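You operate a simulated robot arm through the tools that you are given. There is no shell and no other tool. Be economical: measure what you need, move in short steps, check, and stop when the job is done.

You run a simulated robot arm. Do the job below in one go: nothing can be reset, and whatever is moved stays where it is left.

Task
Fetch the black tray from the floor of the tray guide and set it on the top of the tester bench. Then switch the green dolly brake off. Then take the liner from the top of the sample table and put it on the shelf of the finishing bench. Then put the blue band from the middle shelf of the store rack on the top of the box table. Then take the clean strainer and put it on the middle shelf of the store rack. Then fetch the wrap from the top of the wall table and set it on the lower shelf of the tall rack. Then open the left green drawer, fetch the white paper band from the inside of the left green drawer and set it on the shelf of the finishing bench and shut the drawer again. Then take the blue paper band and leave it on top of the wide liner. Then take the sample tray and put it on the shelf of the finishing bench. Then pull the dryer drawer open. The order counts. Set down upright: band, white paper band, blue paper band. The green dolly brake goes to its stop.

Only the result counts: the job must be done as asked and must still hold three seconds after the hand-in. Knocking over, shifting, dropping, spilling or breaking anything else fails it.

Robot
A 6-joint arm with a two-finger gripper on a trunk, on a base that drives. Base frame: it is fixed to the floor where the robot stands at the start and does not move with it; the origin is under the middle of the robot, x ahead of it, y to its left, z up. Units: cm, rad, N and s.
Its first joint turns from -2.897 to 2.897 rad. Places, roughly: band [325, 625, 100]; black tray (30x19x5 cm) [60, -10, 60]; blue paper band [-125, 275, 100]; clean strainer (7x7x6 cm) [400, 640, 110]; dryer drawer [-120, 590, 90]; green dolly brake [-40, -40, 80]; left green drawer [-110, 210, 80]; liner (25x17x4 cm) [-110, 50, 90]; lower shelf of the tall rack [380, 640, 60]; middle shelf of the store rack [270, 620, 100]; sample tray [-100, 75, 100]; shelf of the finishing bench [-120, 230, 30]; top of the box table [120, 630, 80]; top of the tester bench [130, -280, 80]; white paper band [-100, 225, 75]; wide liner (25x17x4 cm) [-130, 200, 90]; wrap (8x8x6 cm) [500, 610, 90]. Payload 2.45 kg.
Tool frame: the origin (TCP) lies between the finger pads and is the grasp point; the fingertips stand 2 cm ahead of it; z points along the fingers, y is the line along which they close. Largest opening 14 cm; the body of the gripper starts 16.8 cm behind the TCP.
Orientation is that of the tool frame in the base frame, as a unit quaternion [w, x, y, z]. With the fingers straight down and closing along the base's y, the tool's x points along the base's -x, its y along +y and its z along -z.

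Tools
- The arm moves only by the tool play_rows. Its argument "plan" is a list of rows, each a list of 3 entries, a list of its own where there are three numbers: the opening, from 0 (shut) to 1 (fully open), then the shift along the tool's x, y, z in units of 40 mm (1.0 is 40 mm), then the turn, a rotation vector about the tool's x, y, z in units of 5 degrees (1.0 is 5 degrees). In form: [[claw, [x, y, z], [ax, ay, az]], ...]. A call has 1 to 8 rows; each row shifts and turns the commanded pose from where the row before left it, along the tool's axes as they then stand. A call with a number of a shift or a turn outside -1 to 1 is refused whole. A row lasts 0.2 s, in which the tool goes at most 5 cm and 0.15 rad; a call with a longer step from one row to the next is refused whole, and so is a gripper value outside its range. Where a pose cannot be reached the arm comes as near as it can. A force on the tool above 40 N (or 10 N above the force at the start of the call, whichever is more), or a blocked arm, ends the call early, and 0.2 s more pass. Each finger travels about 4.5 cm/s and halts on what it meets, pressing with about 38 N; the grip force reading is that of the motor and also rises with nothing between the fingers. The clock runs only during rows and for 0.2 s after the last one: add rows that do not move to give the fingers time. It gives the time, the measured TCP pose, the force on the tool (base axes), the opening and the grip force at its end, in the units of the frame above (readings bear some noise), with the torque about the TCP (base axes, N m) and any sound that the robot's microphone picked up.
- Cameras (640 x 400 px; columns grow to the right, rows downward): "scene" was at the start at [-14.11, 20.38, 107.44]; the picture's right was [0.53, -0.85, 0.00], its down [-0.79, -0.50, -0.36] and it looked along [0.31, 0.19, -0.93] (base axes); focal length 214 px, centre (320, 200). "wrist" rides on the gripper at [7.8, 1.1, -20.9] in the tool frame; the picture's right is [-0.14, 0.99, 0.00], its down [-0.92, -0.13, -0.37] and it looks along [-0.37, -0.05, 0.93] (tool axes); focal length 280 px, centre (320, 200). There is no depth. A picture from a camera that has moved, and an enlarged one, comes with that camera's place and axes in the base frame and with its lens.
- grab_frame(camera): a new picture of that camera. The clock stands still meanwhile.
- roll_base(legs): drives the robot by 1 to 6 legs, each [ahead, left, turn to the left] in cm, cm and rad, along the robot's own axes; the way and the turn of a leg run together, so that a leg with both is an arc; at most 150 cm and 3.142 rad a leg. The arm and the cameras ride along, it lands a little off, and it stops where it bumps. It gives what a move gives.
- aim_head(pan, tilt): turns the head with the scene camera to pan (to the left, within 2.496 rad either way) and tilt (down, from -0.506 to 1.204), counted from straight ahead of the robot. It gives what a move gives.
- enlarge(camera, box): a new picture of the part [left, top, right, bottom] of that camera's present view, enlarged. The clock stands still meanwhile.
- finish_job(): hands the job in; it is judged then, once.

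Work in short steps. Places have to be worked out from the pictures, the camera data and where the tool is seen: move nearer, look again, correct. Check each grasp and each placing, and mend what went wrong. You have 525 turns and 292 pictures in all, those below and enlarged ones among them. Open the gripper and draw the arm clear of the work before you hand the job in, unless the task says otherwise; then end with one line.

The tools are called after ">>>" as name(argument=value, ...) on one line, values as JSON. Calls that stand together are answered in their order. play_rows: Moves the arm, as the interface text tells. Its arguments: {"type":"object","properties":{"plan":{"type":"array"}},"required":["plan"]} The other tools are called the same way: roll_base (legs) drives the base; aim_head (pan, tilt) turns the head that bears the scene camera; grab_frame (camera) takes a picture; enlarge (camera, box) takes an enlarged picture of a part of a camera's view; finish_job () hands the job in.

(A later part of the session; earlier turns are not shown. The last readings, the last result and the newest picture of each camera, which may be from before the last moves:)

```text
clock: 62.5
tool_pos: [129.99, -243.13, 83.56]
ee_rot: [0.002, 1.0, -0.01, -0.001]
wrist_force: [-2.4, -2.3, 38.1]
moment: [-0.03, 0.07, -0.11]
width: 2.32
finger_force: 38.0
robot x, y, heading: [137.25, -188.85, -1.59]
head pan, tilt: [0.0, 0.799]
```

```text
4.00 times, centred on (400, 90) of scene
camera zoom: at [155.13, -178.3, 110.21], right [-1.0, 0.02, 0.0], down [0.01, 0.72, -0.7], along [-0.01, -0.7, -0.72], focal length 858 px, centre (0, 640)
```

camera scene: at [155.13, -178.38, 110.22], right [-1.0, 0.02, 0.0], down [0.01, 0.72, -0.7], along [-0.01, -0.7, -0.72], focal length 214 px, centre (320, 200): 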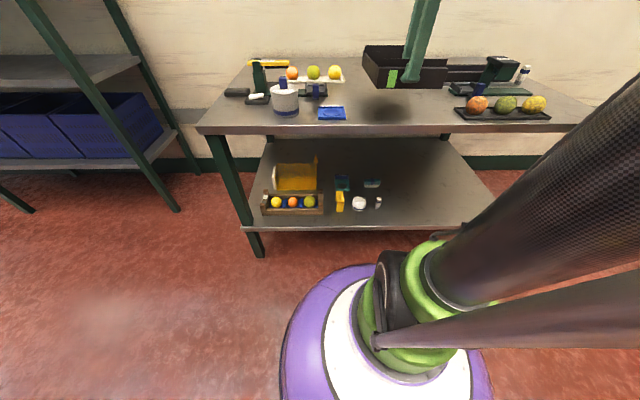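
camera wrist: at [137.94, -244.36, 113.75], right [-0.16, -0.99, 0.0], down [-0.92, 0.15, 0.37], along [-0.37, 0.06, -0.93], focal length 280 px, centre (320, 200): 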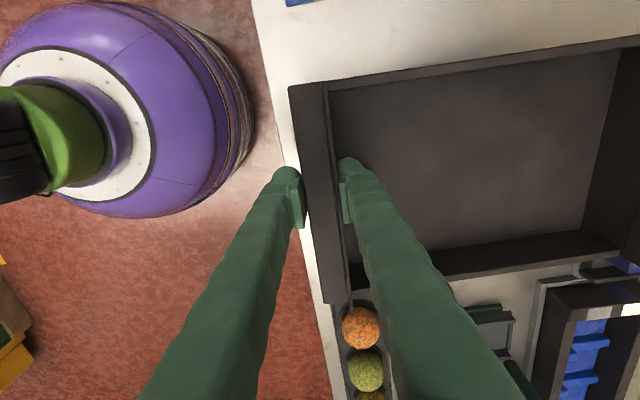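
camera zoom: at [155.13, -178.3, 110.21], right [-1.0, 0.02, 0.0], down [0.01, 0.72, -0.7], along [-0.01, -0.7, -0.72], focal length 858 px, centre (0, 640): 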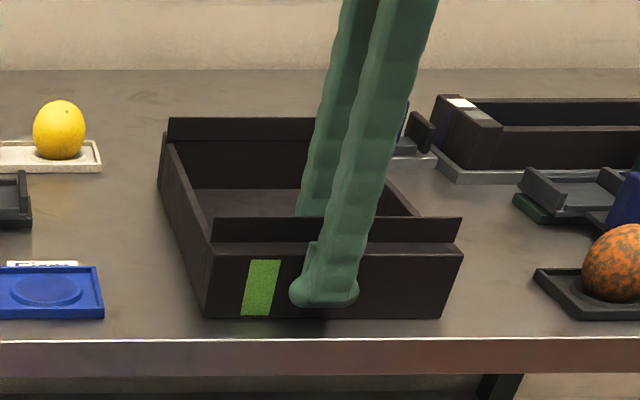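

Contact at 38 N: the tray rests on the bench. I ease up slightly and open the gripper partly, then rise.

>>> play_rows(plan=[[0, [0, 0, -0.08], [0, 0, 0]], [0.4, [0, 0, 0], [0, 0, 0]], [0.5, [0, 0, 0], [0, 0, 0]], [0.5, [0, 0, 0], [0, 0, 0]], [0.5, [0, 0, 0], [0, 0, 0]], [0.5, [0, 0, 0], [0, 0, 0]], [0.5, [0, 0, -0.3], [0, 0, 0]], [0.5, [0, 0, -0.8], [0, 0, 0]]])

>>> play_rows(plan=[[0.5, [0, 0, -1], [0, 0, 0]], [0.5, [0, 0, -1], [0, 0, 0]], [0.5, [0, 0, -1], [0, 0, 0]], [0.5, [0, 0, -1], [0, 0, 0]], [0.5, [0, 0, -1], [0, 0, 0]], [0.5, [0, 0, -1], [0, 0, 0]], [0.5, [0, -1, -1], [0, 0, 0]], [0.5, [0, -1, -1], [0, 0, 0]]])

>>> enlarge(camera="scene", box=[280, 40, 460, 160])

```text
clock: 64.3
tool_pos: [129.98, -243.03, 88.21]
ee_rot: [0.002, 1.0, -0.009, -0.001]
wrist_force: [0.0, 0.2, -0.1]
moment: [0.01, -0.02, -0.01]
width: 6.96
finger_force: 0.0
robot x, y, heading: [136.83, -188.69, -1.587]
head pan, tilt: [0.0, 0.799]
```

```text
refused: row 7 steps farther than a row can; nothing moved
```

```text
3.33 times, centred on (370, 100) of scene
camera zoom: at [155.13, -178.38, 110.22], right [-1.0, 0.02, 0.0], down [0.01, 0.72, -0.7], along [-0.01, -0.7, -0.72], focal length 715 px, centre (153, 533)
```

zoom: 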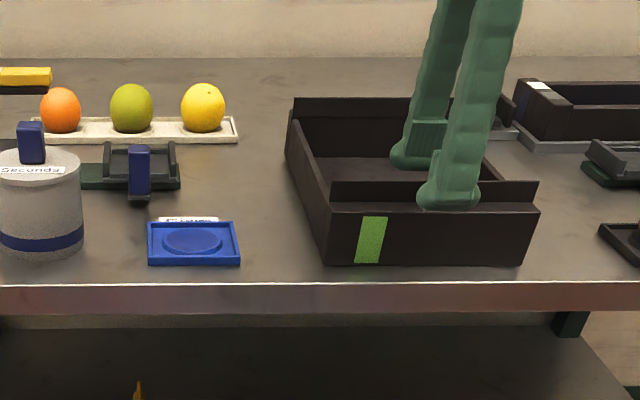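

The tray is placed well. I raise the arm and drive back toward the green dolly.

>>> play_rows(plan=[[0.5, [0, 0, -1], [0, 0, 0]], [0.5, [0, 0, -1], [0, 0, 0]], [0.5, [0, 0, -1], [0, 0, 0]], [0.5, [0, 0, -1], [0, 0, 0]], [0.5, [0, 0, -1], [0, 0, 0]], [0.5, [0, 0, -1], [0, 0, 0]], [0.5, [0, -0.6, -1], [0, 0, 0]], [0.5, [0, -0.6, -1], [0, 0, 0]]])

>>> roll_base(legs=[[-60, 0, 0.018], [0, -147, 0]])

>>> grab_frame(camera="scene")

```text
clock: 66.1
tool_pos: [130.38, -238.36, 120.36]
ee_rot: [0.002, 1.0, -0.01, -0.002]
wrist_force: [0.3, -0.9, -0.6]
moment: [0.05, 0.0, 0.02]
width: 6.99
finger_force: 0.1
robot x, y, heading: [137.33, -188.97, -1.588]
head pan, tilt: [0.0, 0.799]
```

```text
clock: 76.2
tool_pos: [-11.12, -179.71, 120.4]
ee_rot: [0.001, 1.0, 0.002, 0.0]
wrist_force: [-0.3, -0.9, 0.3]
moment: [0.0, 0.02, 0.02]
width: 6.98
finger_force: 0.1
robot x, y, heading: [-5.73, -130.35, -1.561]
head pan, tilt: [0.0, 0.799]
```

```text
257 pictures are left
camera scene: at [12.17, -119.23, 110.22], right [-1.0, -0.01, 0.0], down [-0.01, 0.72, -0.7], along [0.01, -0.7, -0.72], focal length 214 px, centre (320, 200)
```

scene: 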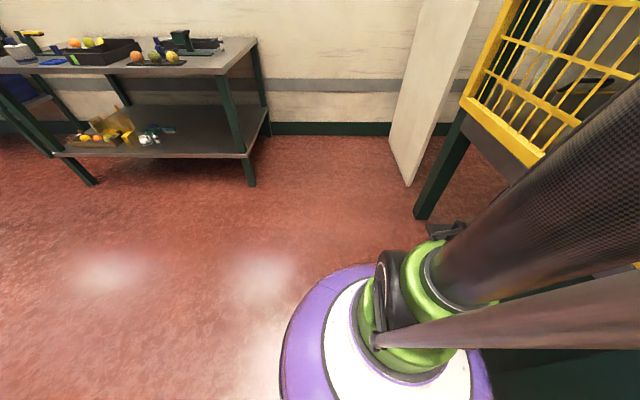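

I back through the gap at x≈−11.

>>> roll_base(legs=[[-20, -4.5, 0], [-90, 0, 0]])

>>> aim_head(pan=-0.3, tilt=0.8)

>>> grab_frame(camera="scene")

```text
clock: 82.2
tool_pos: [-16.48, -70.02, 120.29]
ee_rot: [0.002, 1.0, 0.009, 0.0]
wrist_force: [0.0, -0.1, -0.6]
moment: [-0.04, -0.04, -0.02]
width: 6.98
finger_force: 0.1
robot x, y, heading: [-11.3, -20.34, -1.552]
head pan, tilt: [0.0, 0.799]
```

```text
clock: 83.0
tool_pos: [-16.37, -70.13, 120.33]
ee_rot: [0.002, 1.0, 0.009, -0.001]
wrist_force: [0.9, -0.3, -0.7]
moment: [0.02, 0.0, -0.02]
width: 7.0
finger_force: 0.1
robot x, y, heading: [-11.71, -20.63, -1.547]
head pan, tilt: [-0.3, 0.799]
```

```text
256 pictures are left
camera scene: at [3.65, -8.95, 110.22], right [-0.96, 0.27, 0.0], down [0.2, 0.69, -0.7], along [-0.19, -0.67, -0.72], focal length 214 px, centre (320, 200)
```

scene: 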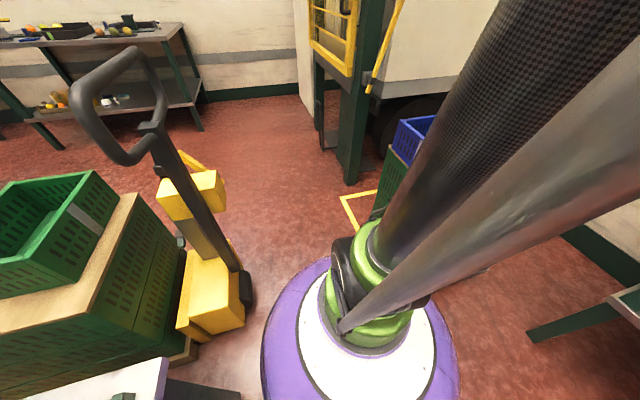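

The column hides the dolly. I back out further and turn right so the dolly lies left of the column.

>>> roll_base(legs=[[-24, 5, 0], [0, 0, -1.1]])

>>> aim_head(pan=0.1, tilt=0.8)

>>> grab_frame(camera="scene")

```text
clock: 87.5
tool_pos: [-53.49, -14.28, 120.36]
ee_rot: [0.001, 0.857, -0.516, -0.002]
wrist_force: [0.3, -0.2, -0.4]
moment: [0.01, 0.0, -0.03]
width: 6.97
finger_force: 0.0
robot x, y, heading: [-7.02, 3.77, -2.647]
head pan, tilt: [-0.3, 0.799]
```

```text
clock: 88.4
tool_pos: [-53.66, -14.19, 120.33]
ee_rot: [0.001, 0.857, -0.515, -0.002]
wrist_force: [1.0, -0.4, -0.1]
moment: [0.02, -0.03, 0.0]
width: 6.99
finger_force: 0.1
robot x, y, heading: [-6.81, 3.8, -2.656]
head pan, tilt: [0.099, 0.799]
```

```text
255 pictures are left
camera scene: at [11.55, -7.26, 110.22], right [-0.56, 0.83, 0.0], down [0.6, 0.4, -0.7], along [-0.58, -0.39, -0.72], focal length 214 px, centre (320, 200)
```

scene: 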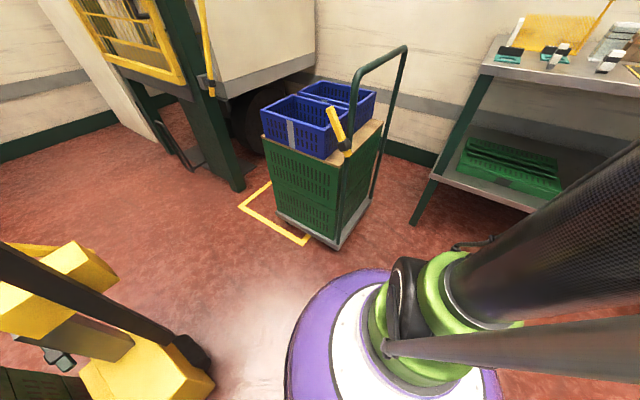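

>>> enlarge(camera="scene", box=[250, 60, 430, 180])

```text
3.33 times, centred on (340, 120) of scene
camera zoom: at [11.55, -7.26, 110.22], right [-0.56, 0.83, 0.0], down [0.6, 0.4, -0.7], along [-0.58, -0.39, -0.72], focal length 715 px, centre (253, 467)
```

zoom: 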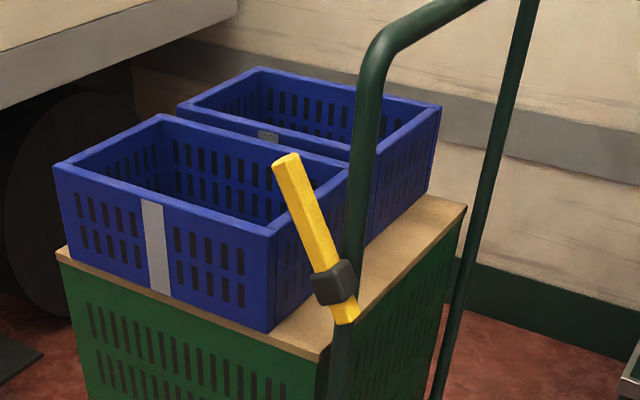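

The lever pivots near (−43, −34, 73) with its tip near (−42, −40, 84), leaning toward −y in the y–z plane; "off" should be toward +y. I bring the open fingers above its tip, closing along y.

>>> play_rows(plan=[[0.5, [0.53, 0.02, 0.3], [0, 0, -0.955]], [0.5, [0.525, 0.06, 0.3], [0, 0, -0.955]], [0.5, [0.52, 0.105, 0.3], [0, 0, -0.955]], [0.5, [0.51, 0.15, 0.3], [0, 0, -0.955]], [0.5, [0.49, 0.19, 0.3], [0, 0, -0.955]], [0.5, [0.477, 0.23, 0.3], [0, 0, -0.955]], [0.5, [0.455, 0.27, 0.3], [0, 0, -0.955]], [0.5, [0.43, 0.306, 0.3], [0, 0, -0.955]]])

>>> play_rows(plan=[[0.5, [0.405, 0.34, 0.3], [0, 0, -0.955]], [0.5, [0.375, 0.373, 0.3], [0, 0, -0.955]], [0.5, [0.34, 0.4, 0.3], [0, 0, -0.955]], [0.5, [0.307, 0.43, 0.3], [0, 0, -0.955]], [0.5, [0.27, 0.453, 0.3], [0, 0, -0.955]]])

>>> grab_frame(camera="wrist")

>>> grab_frame(camera="scene")

```text
clock: 90.2
tool_pos: [-46.37, -29.34, 110.81]
ee_rot: [0.0, 0.979, -0.206, -0.002]
wrist_force: [-0.3, -0.3, 0.3]
moment: [0.03, 0.0, 0.02]
width: 6.98
finger_force: 0.1
robot x, y, heading: [-7.08, 4.11, -2.654]
head pan, tilt: [0.099, 0.799]
```

```text
clock: 91.4
tool_pos: [-41.62, -39.01, 104.82]
ee_rot: [0.0, 1.0, 0.001, -0.002]
wrist_force: [-0.1, 0.4, 0.2]
moment: [-0.01, 0.03, 0.0]
width: 6.99
finger_force: 0.0
robot x, y, heading: [-6.59, 3.77, -2.655]
head pan, tilt: [0.099, 0.799]
```

```text
253 pictures are left
camera wrist: at [-33.7, -40.2, 125.69], right [-0.14, -0.99, 0.0], down [-0.92, 0.13, 0.37], along [-0.37, 0.05, -0.93], focal length 280 px, centre (320, 200)
```

wrist: 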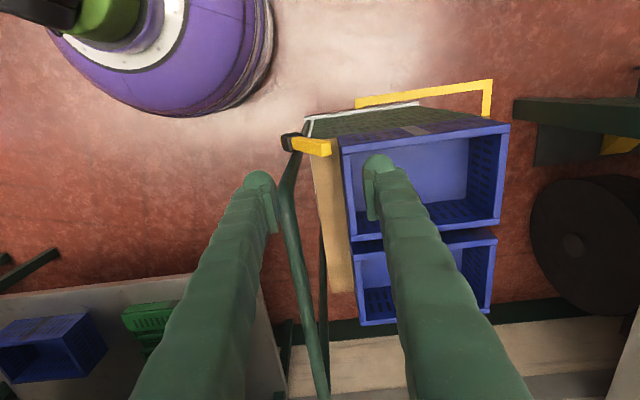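

```text
252 pictures are left
camera scene: at [11.55, -7.26, 110.22], right [-0.56, 0.83, 0.0], down [0.6, 0.4, -0.7], along [-0.58, -0.39, -0.72], focal length 214 px, centre (320, 200)
```

scene: 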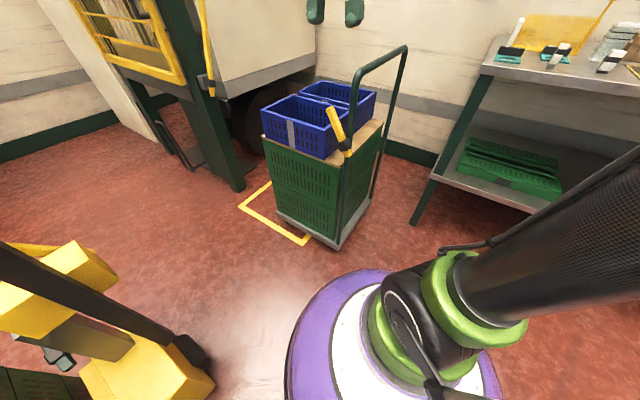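

Lever tip at (−42, −40, 84) lies between the fingers. I shift slightly and descend, checking at z≈87.

>>> play_rows(plan=[[0.5, [0, 0.15, 0.9], [0, 0, 0]], [0.5, [0, 0, 1], [0, 0, 0]], [0.5, [0, 0, 1], [0, 0, 0]], [0.5, [0, 0, 1], [0, 0, 0]], [0.5, [0, 0, 0.5], [0, 0, 0]]])

>>> grab_frame(camera="wrist")

>>> enlarge(camera="scene", box=[250, 40, 430, 180])

```text
clock: 92.6
tool_pos: [-41.56, -39.5, 86.94]
ee_rot: [0.0, 1.0, 0.0, -0.002]
wrist_force: [0.6, -0.1, -0.5]
moment: [0.02, -0.02, -0.03]
width: 7.01
finger_force: 0.0
robot x, y, heading: [-7.07, 3.53, -2.654]
head pan, tilt: [0.099, 0.799]
```

```text
251 pictures are left
camera wrist: at [-33.7, -40.74, 107.86], right [-0.14, -0.99, 0.0], down [-0.92, 0.13, 0.37], along [-0.37, 0.05, -0.93], focal length 280 px, centre (320, 200)
```

wrist: 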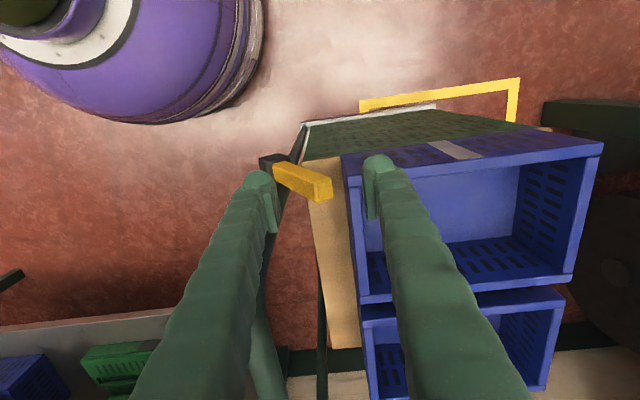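

```text
2.86 times, centred on (340, 110) of scene
camera zoom: at [11.55, -7.27, 110.22], right [-0.56, 0.83, 0.0], down [0.6, 0.4, -0.7], along [-0.58, -0.39, -0.72], focal length 613 px, centre (263, 457)
```

zoom: 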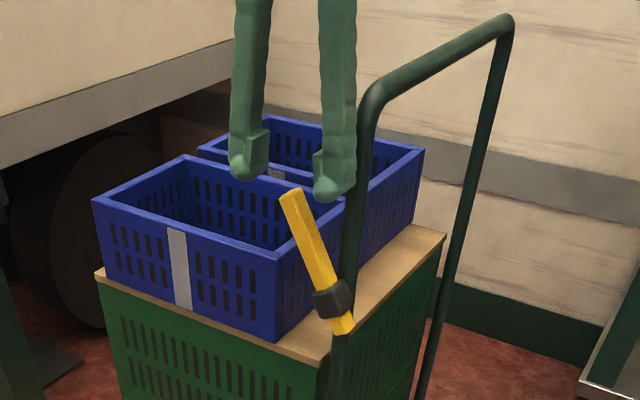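

Good alignment. I lower 4.5 cm around the lever and push it toward +y.

>>> play_rows(plan=[[0.5, [0.05, 0, 0.6], [0, 0, 0]], [0.5, [0, 0, 0.5], [0, 0, 0]]])

>>> play_rows(plan=[[0.5, [0, -0.4, 0], [0, 0, 0]], [0.5, [0, -0.4, 0], [0, 0, 0]], [0.5, [0, -0.4, 0], [0, 0, 0]], [0.5, [0, -0.4, 0], [0, 0, 0]]])

>>> enlarge(camera="scene", box=[250, 40, 430, 180])

```text
clock: 93.2
tool_pos: [-41.32, -39.48, 82.53]
ee_rot: [0.0, 1.0, 0.0, -0.002]
wrist_force: [-1.0, 0.6, 0.3]
moment: [0.0, -0.03, 0.0]
width: 7.01
finger_force: 0.1
robot x, y, heading: [-6.97, 3.75, -2.651]
head pan, tilt: [0.099, 0.799]
```

```text
clock: 94.2
tool_pos: [-41.32, -33.04, 82.6]
ee_rot: [0.0, 1.0, 0.001, -0.002]
wrist_force: [0.2, -2.5, -0.2]
moment: [0.08, -0.01, 0.02]
width: 7.1
finger_force: 1.3
robot x, y, heading: [-6.72, 4.1, -2.657]
head pan, tilt: [0.099, 0.799]
```

```text
2.86 times, centred on (340, 110) of scene
camera zoom: at [11.55, -7.27, 110.22], right [-0.56, 0.83, 0.0], down [0.6, 0.4, -0.7], along [-0.58, -0.39, -0.72], focal length 613 px, centre (263, 457)
```

zoom: 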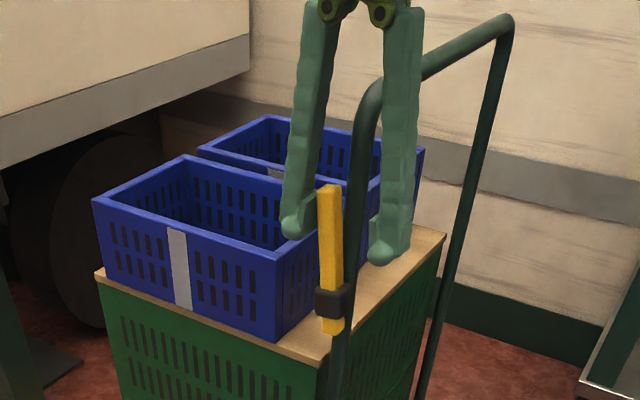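

The lever turns freely. I keep pushing until the stop.

>>> play_rows(plan=[[0.5, [0, -0.4, 0.05], [0, 0, 0]], [0.5, [0, -0.4, 0.05], [0, 0, 0]], [0.5, [0, -0.4, 0.1], [0, 0, 0]], [0.5, [0, -0.4, 0.1], [0, 0, 0]]])

>>> enlarge(camera="scene", box=[250, 40, 430, 180])

```text
clock: 95.2
tool_pos: [-41.23, -26.85, 81.66]
ee_rot: [0.001, 1.0, 0.0, -0.002]
wrist_force: [-2.1, -21.0, 26.2]
moment: [-1.41, 0.11, -0.01]
width: 8.6
finger_force: 12.4
robot x, y, heading: [-7.11, 3.4, -2.652]
head pan, tilt: [0.099, 0.799]
```

```text
2.86 times, centred on (340, 110) of scene
camera zoom: at [11.59, -7.31, 110.21], right [-0.56, 0.83, 0.0], down [0.59, 0.4, -0.7], along [-0.58, -0.39, -0.72], focal length 613 px, centre (263, 457)
```

zoom: 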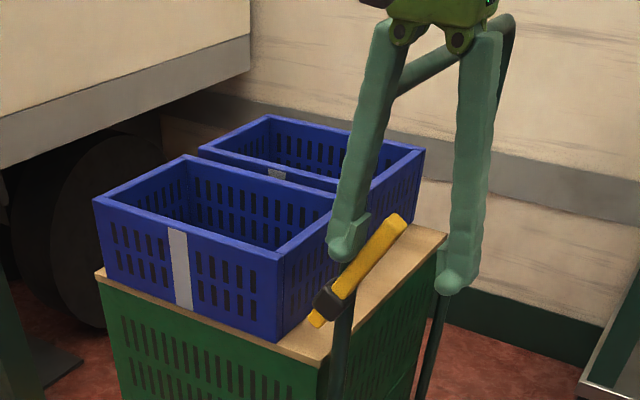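

Strong resistance: likely the stop, but I verify by pressing on the lever's tip from above with the −y finger.

>>> play_rows(plan=[[0.5, [0, 0.3, 0], [0, 0, 0]], [0.5, [0, 0, -0.8], [0, 0, 0]], [0.5, [0, 0, -0.6], [0, 0, 0]], [0.5, [0, -0.5, 0], [0, 0, 0]], [0.5, [0, -0.5, 0], [0, 0, 0]]])

>>> grab_frame(camera="wrist")

>>> enlarge(camera="scene", box=[250, 40, 430, 180])

```text
clock: 96.4
tool_pos: [-41.52, -23.77, 87.27]
ee_rot: [0.001, 1.0, 0.0, -0.002]
wrist_force: [0.4, 0.5, -0.6]
moment: [-0.02, -0.01, -0.01]
width: 6.99
finger_force: 0.2
robot x, y, heading: [-7.15, 3.57, -2.649]
head pan, tilt: [0.099, 0.799]
```

```text
247 pictures are left
camera wrist: at [-33.52, -25.05, 108.1], right [-0.14, -0.99, 0.0], down [-0.92, 0.13, 0.37], along [-0.37, 0.05, -0.93], focal length 280 px, centre (320, 200)
```

wrist: 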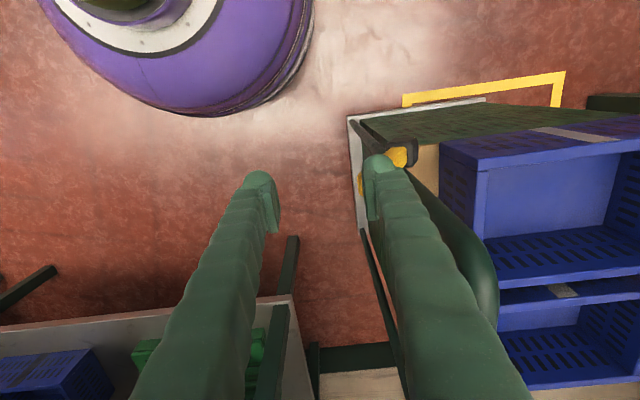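

```text
2.86 times, centred on (340, 110) of scene
camera zoom: at [11.55, -7.27, 110.22], right [-0.56, 0.83, 0.0], down [0.6, 0.4, -0.7], along [-0.58, -0.39, -0.72], focal length 613 px, centre (263, 457)
```

zoom: 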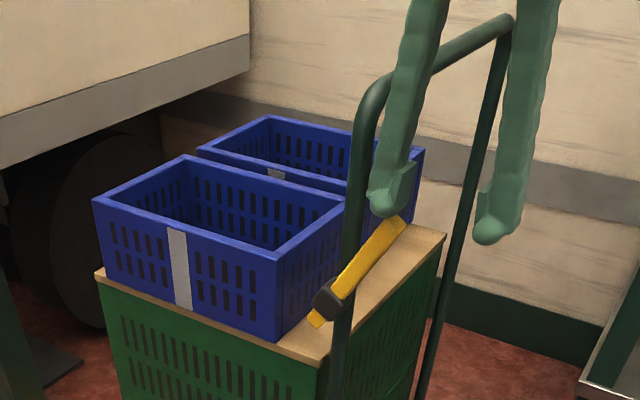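

The lever stays put. I press down gently on its end to confirm the stop.

>>> play_rows(plan=[[0.5, [0, 0, 0.4], [0, 0, 0]], [0.5, [0, 0, 0.4], [0, 0, 0]], [0.5, [0, 0, 0.3], [0, 0, 0]]])

>>> enlarge(camera="scene", box=[250, 40, 430, 180])

```text
clock: 96.8
tool_pos: [-41.56, -23.74, 86.66]
ee_rot: [0.0, 1.0, -0.001, -0.002]
wrist_force: [4.1, 3.5, 15.6]
moment: [-0.71, 0.05, 0.18]
width: 6.9
finger_force: 0.1
robot x, y, heading: [-6.8, 4.3, -2.651]
head pan, tilt: [0.099, 0.799]
stopped in row 1: the force on the tool passed its limit at 95 N (the readings are from after the stop); the commanded pose is now the measured one
```

```text
2.86 times, centred on (340, 110) of scene
camera zoom: at [11.59, -7.23, 110.22], right [-0.56, 0.83, 0.0], down [0.6, 0.4, -0.7], along [-0.58, -0.39, -0.72], focal length 613 px, centre (263, 457)
```

zoom: 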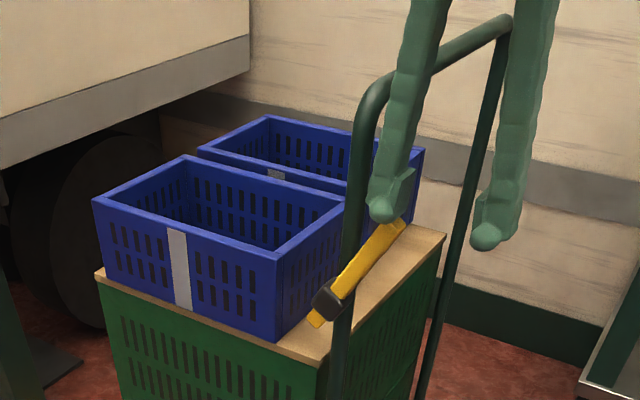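

It is firmly against its stop. I raise the arm and turn right toward the sample table.

>>> play_rows(plan=[[0.5, [0, 0, -1], [0, 0, 0]], [0.5, [0, 0, -1], [0, 0, 0]], [0.5, [0, 0, -1], [0, 0, 0]], [0.5, [0, 0, -1], [0, 0, 0]], [0.5, [0, 0, -1], [0, 0, 0]], [0.5, [0, 0, -1], [0, 0, 0]], [0.5, [0, 0, -1], [0, 0, 0]], [0.5, [0, 0, -1], [0, 0, 0]]])

>>> roll_base(legs=[[0, 0, -0.75]])

>>> grab_frame(camera="scene")

```text
clock: 98.5
tool_pos: [-41.45, -23.78, 118.42]
ee_rot: [0.0, 1.0, 0.0, -0.002]
wrist_force: [0.0, 0.0, -0.3]
moment: [0.0, 0.04, 0.01]
width: 7.01
finger_force: 0.0
robot x, y, heading: [-7.31, 3.85, -2.652]
head pan, tilt: [0.099, 0.799]
```

```text
clock: 100.9
tool_pos: [-51.09, 6.81, 118.36]
ee_rot: [-0.001, 0.931, -0.364, -0.001]
wrist_force: [-0.2, 0.3, -0.3]
moment: [0.01, 0.02, -0.01]
width: 7.01
finger_force: 0.1
robot x, y, heading: [-7.14, 3.91, 2.887]
head pan, tilt: [0.099, 0.799]
```

```text
244 pictures are left
camera scene: at [-0.75, -16.78, 110.22], right [0.15, 0.99, 0.0], down [0.71, -0.11, -0.7], along [-0.69, 0.11, -0.72], focal length 214 px, centre (320, 200)
```

scene: 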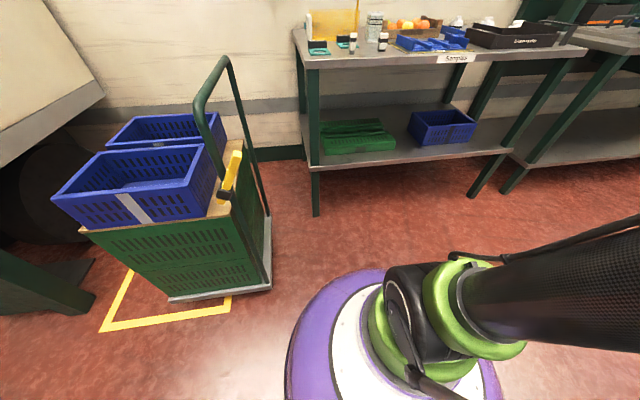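

>>> enlarge(camera="scene", box=[290, 0, 640, 100])

```text
1.83 times, centred on (465, 50) of scene
camera zoom: at [-0.75, -16.78, 110.22], right [0.15, 0.99, 0.0], down [0.71, -0.11, -0.7], along [-0.69, 0.11, -0.72], focal length 392 px, centre (55, 474)
```

zoom: 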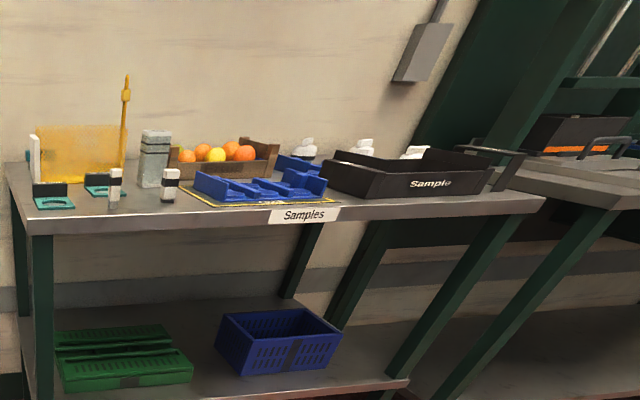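

The blue insert is probably the liner and the black tray with "Sample" the sample tray. I drive closer to see.

>>> roll_base(legs=[[30, -31, 0.25]])

>>> aim_head(pan=0.1, tilt=0.7)

>>> grab_frame(camera="scene")

>>> grab_frame(camera="wrist")

```text
clock: 103.6
tool_pos: [-76.11, 30.7, 118.33]
ee_rot: [0.0, 0.969, -0.247, -0.002]
wrist_force: [-0.1, 0.3, 0.8]
moment: [-0.02, 0.02, 0.0]
width: 7.0
finger_force: 0.0
robot x, y, heading: [-32.52, 38.45, 3.131]
head pan, tilt: [0.099, 0.799]
```

```text
clock: 104.2
tool_pos: [-75.94, 30.69, 118.46]
ee_rot: [-0.002, 0.969, -0.247, -0.002]
wrist_force: [0.3, 0.1, -0.6]
moment: [0.01, 0.01, -0.01]
width: 7.01
finger_force: 0.1
robot x, y, heading: [-32.61, 38.29, 3.14]
head pan, tilt: [0.099, 0.7]
```

```text
242 pictures are left
camera scene: at [-21.88, 19.97, 111.04], right [-0.09, 1.0, 0.0], down [0.64, 0.06, -0.76], along [-0.76, -0.07, -0.64], focal length 214 px, centre (320, 200)
```

scene: 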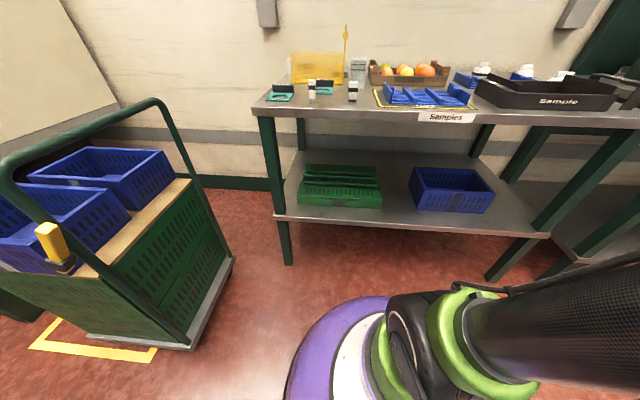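

```text
241 pictures are left
camera wrist: at [-69.56, 25.8, 139.3], right [-0.59, -0.8, 0.0], down [-0.75, 0.55, 0.37], along [-0.3, 0.22, -0.93], focal length 280 px, centre (320, 200)
```

wrist: 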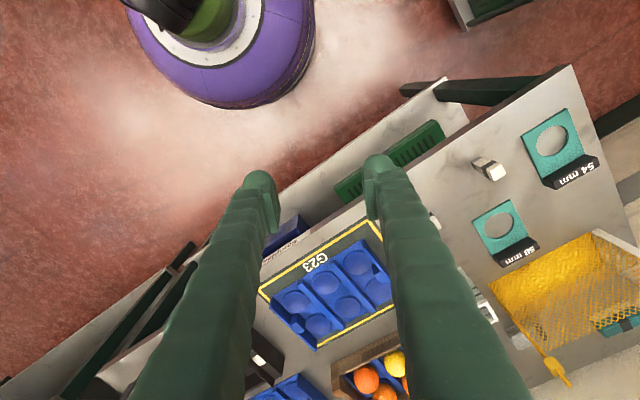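

>>> enlarge(camera="scene", box=[340, 50, 500, 130])

>>> enlarge(camera="wrist", box=[250, 210, 410, 370])

```text
4.00 times, centred on (420, 90) of scene
camera zoom: at [-21.88, 19.97, 111.04], right [-0.09, 1.0, 0.0], down [0.64, 0.06, -0.76], along [-0.76, -0.07, -0.64], focal length 858 px, centre (-80, 640)
```

zoom: 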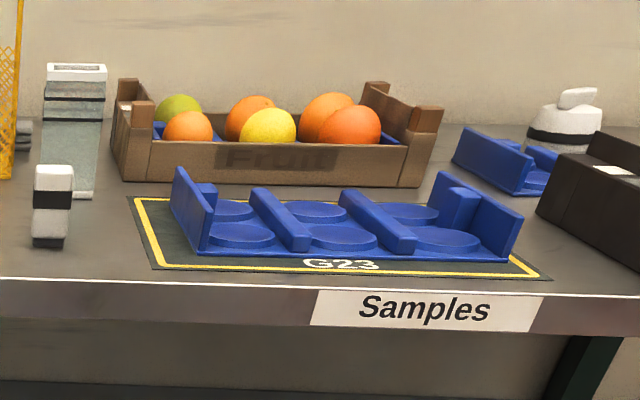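

```text
2.50 times, centred on (330, 290) of wrist
camera zoom: at [-69.56, 25.8, 139.3], right [-0.59, -0.8, 0.0], down [-0.75, 0.55, 0.37], along [-0.3, 0.22, -0.93], focal length 701 px, centre (295, -25)
```

zoom: 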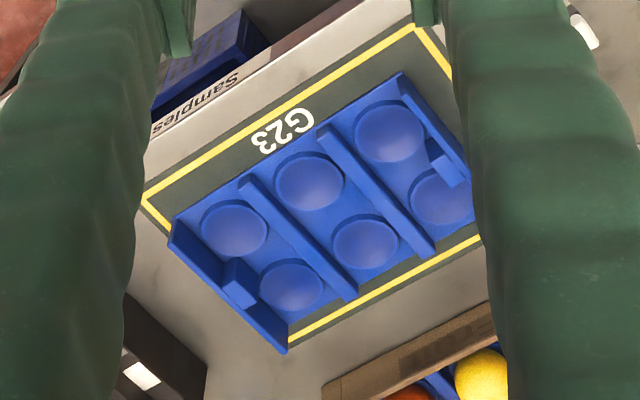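

The liner is the blue insert centred about (−106, 49), base z≈89, with two ribs along x. I'll grip both ribs from outside. I bring the tool above, turned to close along y.

>>> play_rows(plan=[[1, [-0.878, -0.042, 0.2], [0, 0, -0.572]], [1, [-0.874, -0.087, 0.2], [0, 0, -0.572]], [1, [-0.869, -0.13, 0.2], [0, 0, -0.572]], [1, [-0.861, -0.174, 0.2], [0, 0, -0.572]], [1, [-0.851, -0.215, 0.2], [0, 0, -0.572]], [1, [-0.84, -0.258, 0.2], [0, 0, -0.572]], [1, [-0.825, -0.3, 0.2], [0, 0, -0.572]], [1, [-0.81, -0.34, 0.2], [0, 0, -0.572]]])

>>> play_rows(plan=[[1, [-0.792, -0.38, 0.2], [0, 0, -0.572]], [1, [-0.772, -0.42, 0.2], [0, 0, -0.572]]])

>>> grab_frame(camera="wrist")

```text
clock: 106.0
tool_pos: [-100.2, 45.4, 111.99]
ee_rot: [-0.001, 0.999, -0.049, -0.002]
wrist_force: [1.3, -0.3, 0.7]
moment: [0.03, 0.1, -0.01]
width: 14.01
finger_force: 0.1
robot x, y, heading: [-32.45, 38.6, 3.134]
head pan, tilt: [0.099, 0.7]
```

```text
clock: 106.6
tool_pos: [-106.24, 49.08, 110.22]
ee_rot: [-0.001, 1.0, 0.001, 0.0]
wrist_force: [1.2, 0.5, -0.3]
moment: [0.09, 0.08, -0.01]
width: 13.99
finger_force: 0.0
robot x, y, heading: [-32.35, 38.32, 3.134]
head pan, tilt: [0.099, 0.7]
```

```text
238 pictures are left
camera wrist: at [-98.21, 47.9, 131.16], right [-0.14, -0.99, 0.0], down [-0.92, 0.13, 0.37], along [-0.37, 0.05, -0.93], focal length 280 px, centre (320, 200)
```

wrist: 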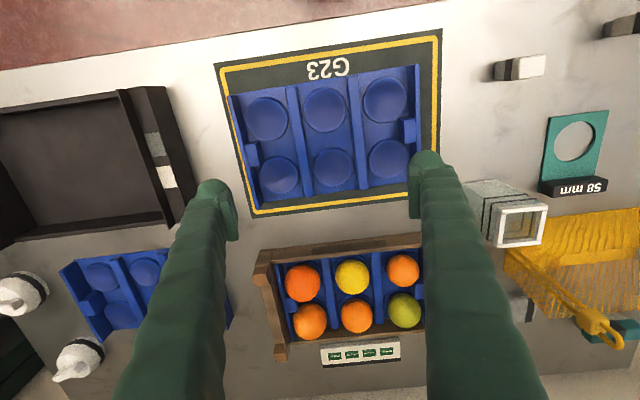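

Ribs are centred at about (−104.7, 47.9). I shift and descend to z≈96, then look.

>>> play_rows(plan=[[1, [0.38, 0.3, 0.5], [0, 0, 0]], [1, [0, 0, 1], [0, 0, 0]], [1, [0, 0, 1], [0, 0, 0]], [1, [0, 0, 0.9], [0, 0, 0]]])

>>> grab_frame(camera="wrist")

>>> enlarge(camera="scene", box=[340, 30, 500, 130])

```text
clock: 107.6
tool_pos: [-104.62, 48.02, 96.94]
ee_rot: [0.0, 1.0, 0.0, -0.001]
wrist_force: [-0.4, -0.8, -0.1]
moment: [-0.01, -0.01, -0.01]
width: 13.99
finger_force: 0.0
robot x, y, heading: [-32.53, 38.75, 3.138]
head pan, tilt: [0.099, 0.7]
```

```text
237 pictures are left
camera wrist: at [-96.66, 46.86, 117.89], right [-0.14, -0.99, 0.0], down [-0.92, 0.13, 0.37], along [-0.37, 0.05, -0.93], focal length 280 px, centre (320, 200)
```

wrist: 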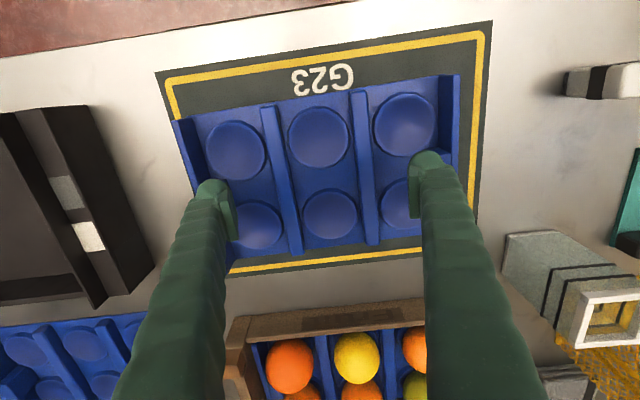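

```text
4.00 times, centred on (420, 80) of scene
camera zoom: at [-21.9, 19.98, 111.04], right [-0.09, 1.0, 0.0], down [0.64, 0.06, -0.76], along [-0.76, -0.07, -0.64], focal length 858 px, centre (-80, 680)
```

zoom: 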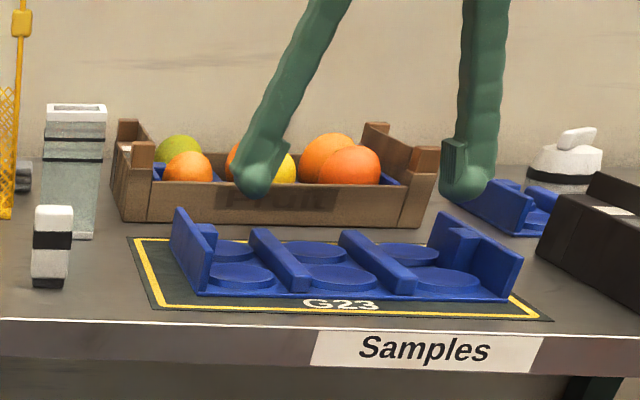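

Well aligned. I lower 3.6 cm, then creep.

>>> play_rows(plan=[[1, [0, 0.08, 0.4], [0, 0, 0]], [1, [0, 0, 0.3], [0, 0, 0]], [1, [0, 0, 0.2], [0, 0, 0]]])

>>> enlarge(camera="scene", box=[340, 30, 500, 130])

```text
clock: 108.4
tool_pos: [-104.62, 47.58, 92.97]
ee_rot: [0.0, 1.0, 0.0, -0.002]
wrist_force: [-0.1, 0.1, 0.7]
moment: [-0.01, -0.03, 0.01]
width: 14.01
finger_force: 0.0
robot x, y, heading: [-32.28, 38.31, 3.136]
head pan, tilt: [0.099, 0.7]
```

```text
4.00 times, centred on (420, 80) of scene
camera zoom: at [-21.9, 19.98, 111.04], right [-0.09, 1.0, 0.0], down [0.64, 0.06, -0.76], along [-0.76, -0.07, -0.64], focal length 858 px, centre (-80, 680)
```

zoom: 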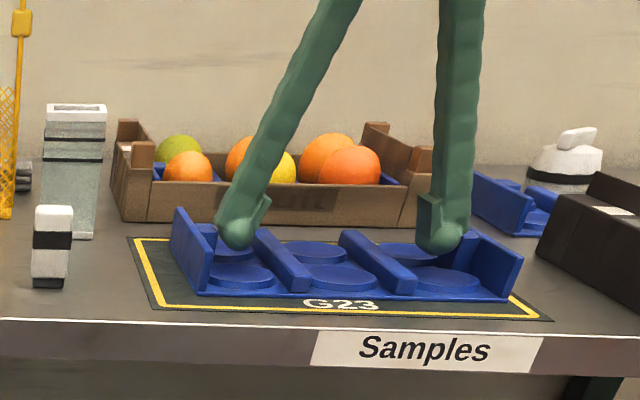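

Tips are now close above the base plate, outside the ribs. I lower another centimetre.

>>> play_rows(plan=[[1, [0, 0, 0.13], [0, 0, 0]], [1, [0, 0, 0.13], [0, 0, 0]]])

>>> enlarge(camera="scene", box=[360, 60, 480, 130])

```text
clock: 109.0
tool_pos: [-104.55, 47.54, 92.22]
ee_rot: [-0.001, 1.0, 0.0, -0.001]
wrist_force: [-1.1, 0.1, -0.5]
moment: [0.0, -0.03, -0.01]
width: 14.01
finger_force: 0.0
robot x, y, heading: [-32.61, 38.67, 3.134]
head pan, tilt: [0.099, 0.7]
```

```text
5.33 times, centred on (420, 95) of scene
camera zoom: at [-21.9, 19.98, 111.04], right [-0.09, 1.0, 0.0], down [0.64, 0.06, -0.76], along [-0.76, -0.07, -0.64], focal length 1144 px, centre (-213, 760)
```

zoom: 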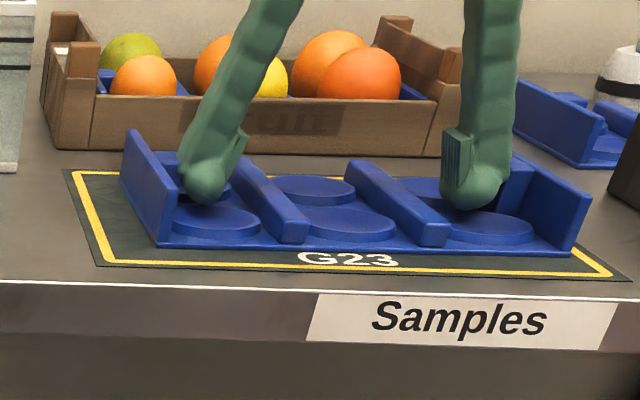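

I lower 0.7 cm more and then close.

>>> play_rows(plan=[[1, [0, 0, 0.1], [0, 0, 0]], [1, [0, 0, 0.08], [0, 0, 0]]])

>>> play_rows(plan=[[0.85, [0, 0, 0], [0, 0, 0]], [0.75, [0, 0, 0], [0, 0, 0]], [0.65, [0, 0, 0], [0, 0, 0]], [0.5, [0, 0, 0], [0, 0, 0]], [0.4, [0, 0, 0], [0, 0, 0]], [0.4, [0, 0, 0], [0, 0, 0]]])

>>> enlarge(camera="scene", box=[360, 60, 480, 130])

```text
clock: 109.6
tool_pos: [-104.44, 47.48, 91.52]
ee_rot: [-0.001, 1.0, 0.0, -0.001]
wrist_force: [-2.8, 0.9, 10.6]
moment: [-0.4, 0.01, -0.07]
width: 13.99
finger_force: 0.1
robot x, y, heading: [-32.24, 38.58, 3.134]
head pan, tilt: [0.099, 0.7]
```

```text
clock: 110.2
tool_pos: [-104.47, 47.42, 91.75]
ee_rot: [-0.001, 1.0, 0.001, -0.003]
wrist_force: [-1.2, -4.2, 53.1]
moment: [-0.72, 0.0, -0.04]
width: 11.4
finger_force: 17.6
robot x, y, heading: [-32.17, 38.46, 3.138]
head pan, tilt: [0.099, 0.7]
stopped in row 2: the force on the tool passed its limit at 44 N (the readings are from after the stop); the commanded pose is now the measured one
```

```text
5.33 times, centred on (420, 95) of scene
camera zoom: at [-21.75, 19.94, 111.03], right [-0.09, 1.0, 0.0], down [0.64, 0.06, -0.77], along [-0.76, -0.07, -0.64], focal length 1144 px, centre (-213, 760)
```

zoom: 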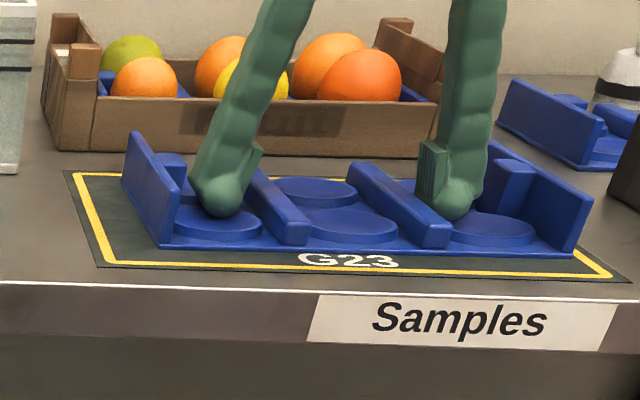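

The tips press on the cups. I raise 0.5 cm and continue closing.

>>> play_rows(plan=[[0.8, [0, 0, -0.12], [0, 0, 0]], [0.7, [0, 0, 0], [0, 0, 0]], [0.6, [0, 0, 0], [0, 0, 0]], [0.5, [0, 0, 0], [0, 0, 0]], [0.4, [0, 0, 0], [0, 0, 0]], [0.3, [0, 0, 0], [0, 0, 0]], [0.3, [0, 0, 0], [0, 0, 0]]])

>>> enlarge(camera="scene", box=[360, 60, 480, 130])

```text
clock: 111.8
tool_pos: [-104.5, 47.48, 92.03]
ee_rot: [0.0, 1.0, 0.0, -0.001]
wrist_force: [0.4, 4.5, 11.0]
moment: [0.11, -0.01, 0.1]
width: 9.64
finger_force: 37.6
robot x, y, heading: [-32.07, 38.58, 3.133]
head pan, tilt: [0.099, 0.7]
```

```text
5.33 times, centred on (420, 95) of scene
camera zoom: at [-21.86, 19.99, 111.04], right [-0.09, 1.0, 0.0], down [0.64, 0.06, -0.77], along [-0.76, -0.07, -0.64], focal length 1144 px, centre (-213, 760)
```

zoom: 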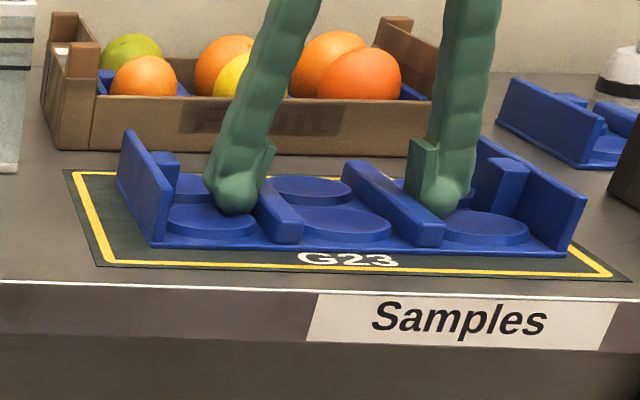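

Gripped at 9.6 cm with 37 N. I lift.

>>> play_rows(plan=[[0.3, [0, 0, -0.2], [0, 0, 0]], [0.3, [0, 0, -0.3], [0, 0, 0]], [0.3, [0, 0, -0.4], [0, 0, 0]], [0.3, [0, 0, -0.5], [0, 0, 0]], [0.3, [0, 0, -0.5], [0, 0, 0]], [0.3, [0, 0, -0.5], [0, 0, 0]]])

>>> grab_frame(camera="scene")

>>> grab_frame(camera="wrist")

```text
clock: 113.2
tool_pos: [-104.67, 47.4, 101.82]
ee_rot: [-0.002, 1.0, 0.001, -0.001]
wrist_force: [0.4, -0.8, -0.7]
moment: [0.01, -0.02, 0.03]
width: 9.67
finger_force: 38.3
robot x, y, heading: [-32.69, 38.62, 3.134]
head pan, tilt: [0.099, 0.7]
```

```text
231 pictures are left
camera scene: at [-21.9, 19.98, 111.04], right [-0.09, 1.0, 0.0], down [0.64, 0.06, -0.76], along [-0.76, -0.07, -0.64], focal length 214 px, centre (320, 200)
```

scene: 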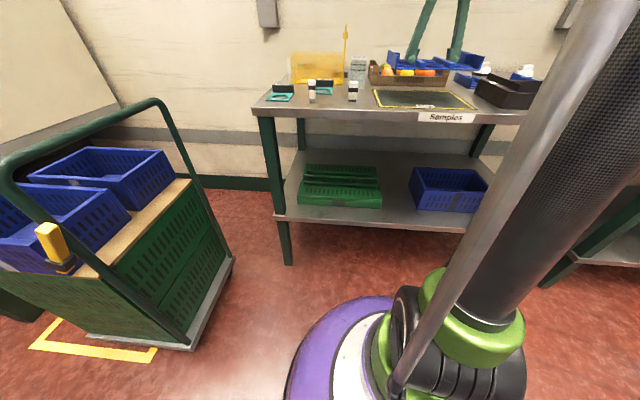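

```text
230 pictures are left
camera wrist: at [-96.66, 46.1, 122.65], right [-0.14, -0.99, 0.0], down [-0.92, 0.13, 0.37], along [-0.37, 0.05, -0.93], focal length 280 px, centre (320, 200)
```

wrist: 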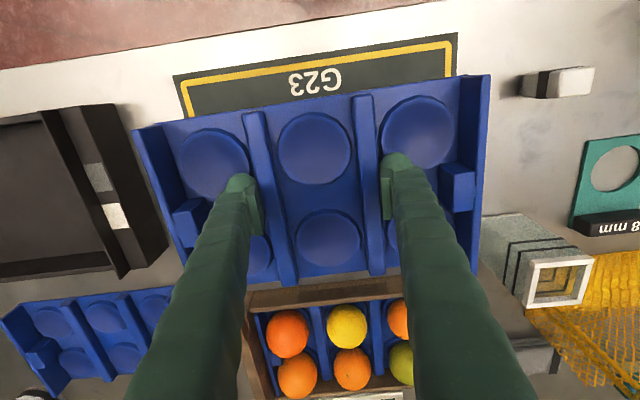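

The liner is held level. I raise and retract it, then drive sideways toward the finishing bench.

>>> play_rows(plan=[[0.3, [0.4, 0, -0.9], [0, 0, 0]], [0.3, [0.5, 0, -0.9], [0, 0, 0]], [0.3, [0.5, 0, -0.9], [0, 0, 0]], [0.3, [0.7, 0, -0.9], [0, 0, 0]], [0.3, [1, 0, -0.5], [0, 0, 0]], [0.3, [1, 0, 0], [0, 0, 0]], [0.3, [1, 0, 0], [0, 0, 0]], [0.3, [1, 0, 0], [0, 0, 0]]])

>>> roll_base(legs=[[-15, -80, 0]])

>>> grab_frame(camera="scene")

```text
clock: 115.0
tool_pos: [-79.91, 47.76, 117.63]
ee_rot: [-0.001, 1.0, 0.001, -0.001]
wrist_force: [-0.6, 0.3, -0.2]
moment: [-0.02, -0.09, 0.01]
width: 9.64
finger_force: 38.0
robot x, y, heading: [-32.75, 38.68, 3.131]
head pan, tilt: [0.099, 0.7]
```

```text
clock: 119.2
tool_pos: [-64.89, 124.76, 117.78]
ee_rot: [-0.001, 1.0, 0.007, -0.001]
wrist_force: [-0.3, 0.0, -0.7]
moment: [-0.02, -0.02, 0.0]
width: 9.66
finger_force: 38.0
robot x, y, heading: [-17.4, 116.6, -3.132]
head pan, tilt: [0.099, 0.7]
```

```text
229 pictures are left
camera scene: at [-6.45, 97.92, 111.04], right [-0.11, 0.99, 0.0], down [0.64, 0.07, -0.76], along [-0.76, -0.08, -0.64], focal length 214 px, centre (320, 200)
```

scene: 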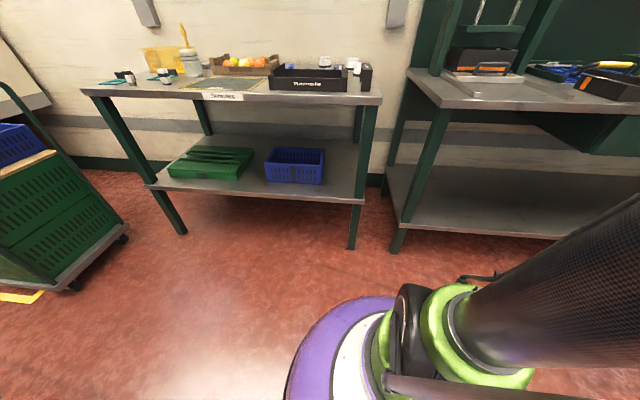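

>>> roll_base(legs=[[-25, -70, 0]])

>>> grab_frame(camera="scene")

```text
clock: 123.3
tool_pos: [-40.45, 195.76, 117.67]
ee_rot: [-0.001, 1.0, 0.011, 0.0]
wrist_force: [0.0, 0.2, -0.4]
moment: [0.03, -0.01, 0.0]
width: 9.65
finger_force: 38.3
robot x, y, heading: [7.11, 187.84, -3.126]
head pan, tilt: [0.099, 0.7]
```

```text
228 pictures are left
camera scene: at [18.18, 169.28, 111.04], right [-0.11, 0.99, 0.0], down [0.64, 0.07, -0.76], along [-0.76, -0.09, -0.64], focal length 214 px, centre (320, 200)
```

scene: 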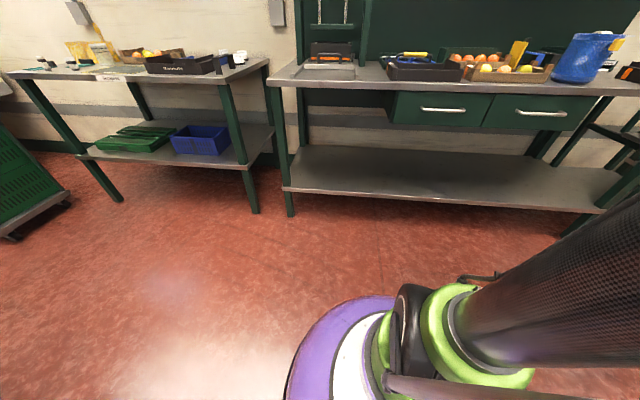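

The shelf lies under the top, so I need a tilted grip. The rib grip allows pitching the tool about y; I'd regrasp at ~45° on some free surface. I inspect the bench.

>>> enlarge(camera="scene", box=[260, 0, 640, 240])

```text
1.67 times, centred on (450, 120) of scene
camera zoom: at [18.18, 169.28, 111.04], right [-0.11, 0.99, 0.0], down [0.64, 0.07, -0.76], along [-0.76, -0.09, -0.64], focal length 358 px, centre (103, 333)
```

zoom: 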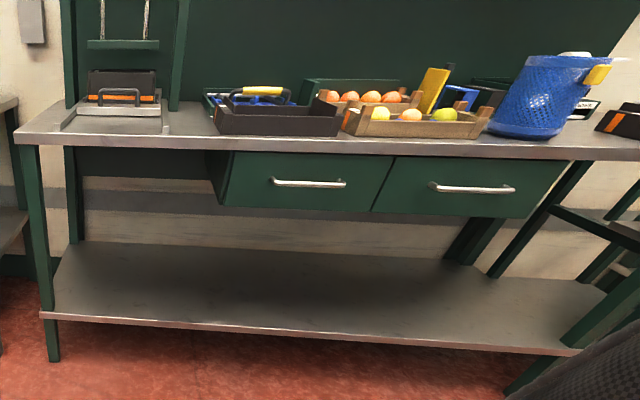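

The shelf front is at x≈−92, z≈28, with open space at its left part (y 135–190). I go back to the sample table to set the liner on its mat and regrasp it with the tool pitched ~45°, so it can be slid level onto the shelf.

>>> roll_base(legs=[[25, 70, 0], [15, 79, 0]])

```text
clock: 131.2
tool_pos: [-76.7, 46.29, 117.7]
ee_rot: [0.0, 1.0, 0.01, -0.001]
wrist_force: [0.5, 0.1, -0.8]
moment: [-0.02, -0.03, 0.03]
width: 9.68
finger_force: 37.2
robot x, y, heading: [-29.23, 38.31, -3.127]
head pan, tilt: [0.099, 0.7]
```

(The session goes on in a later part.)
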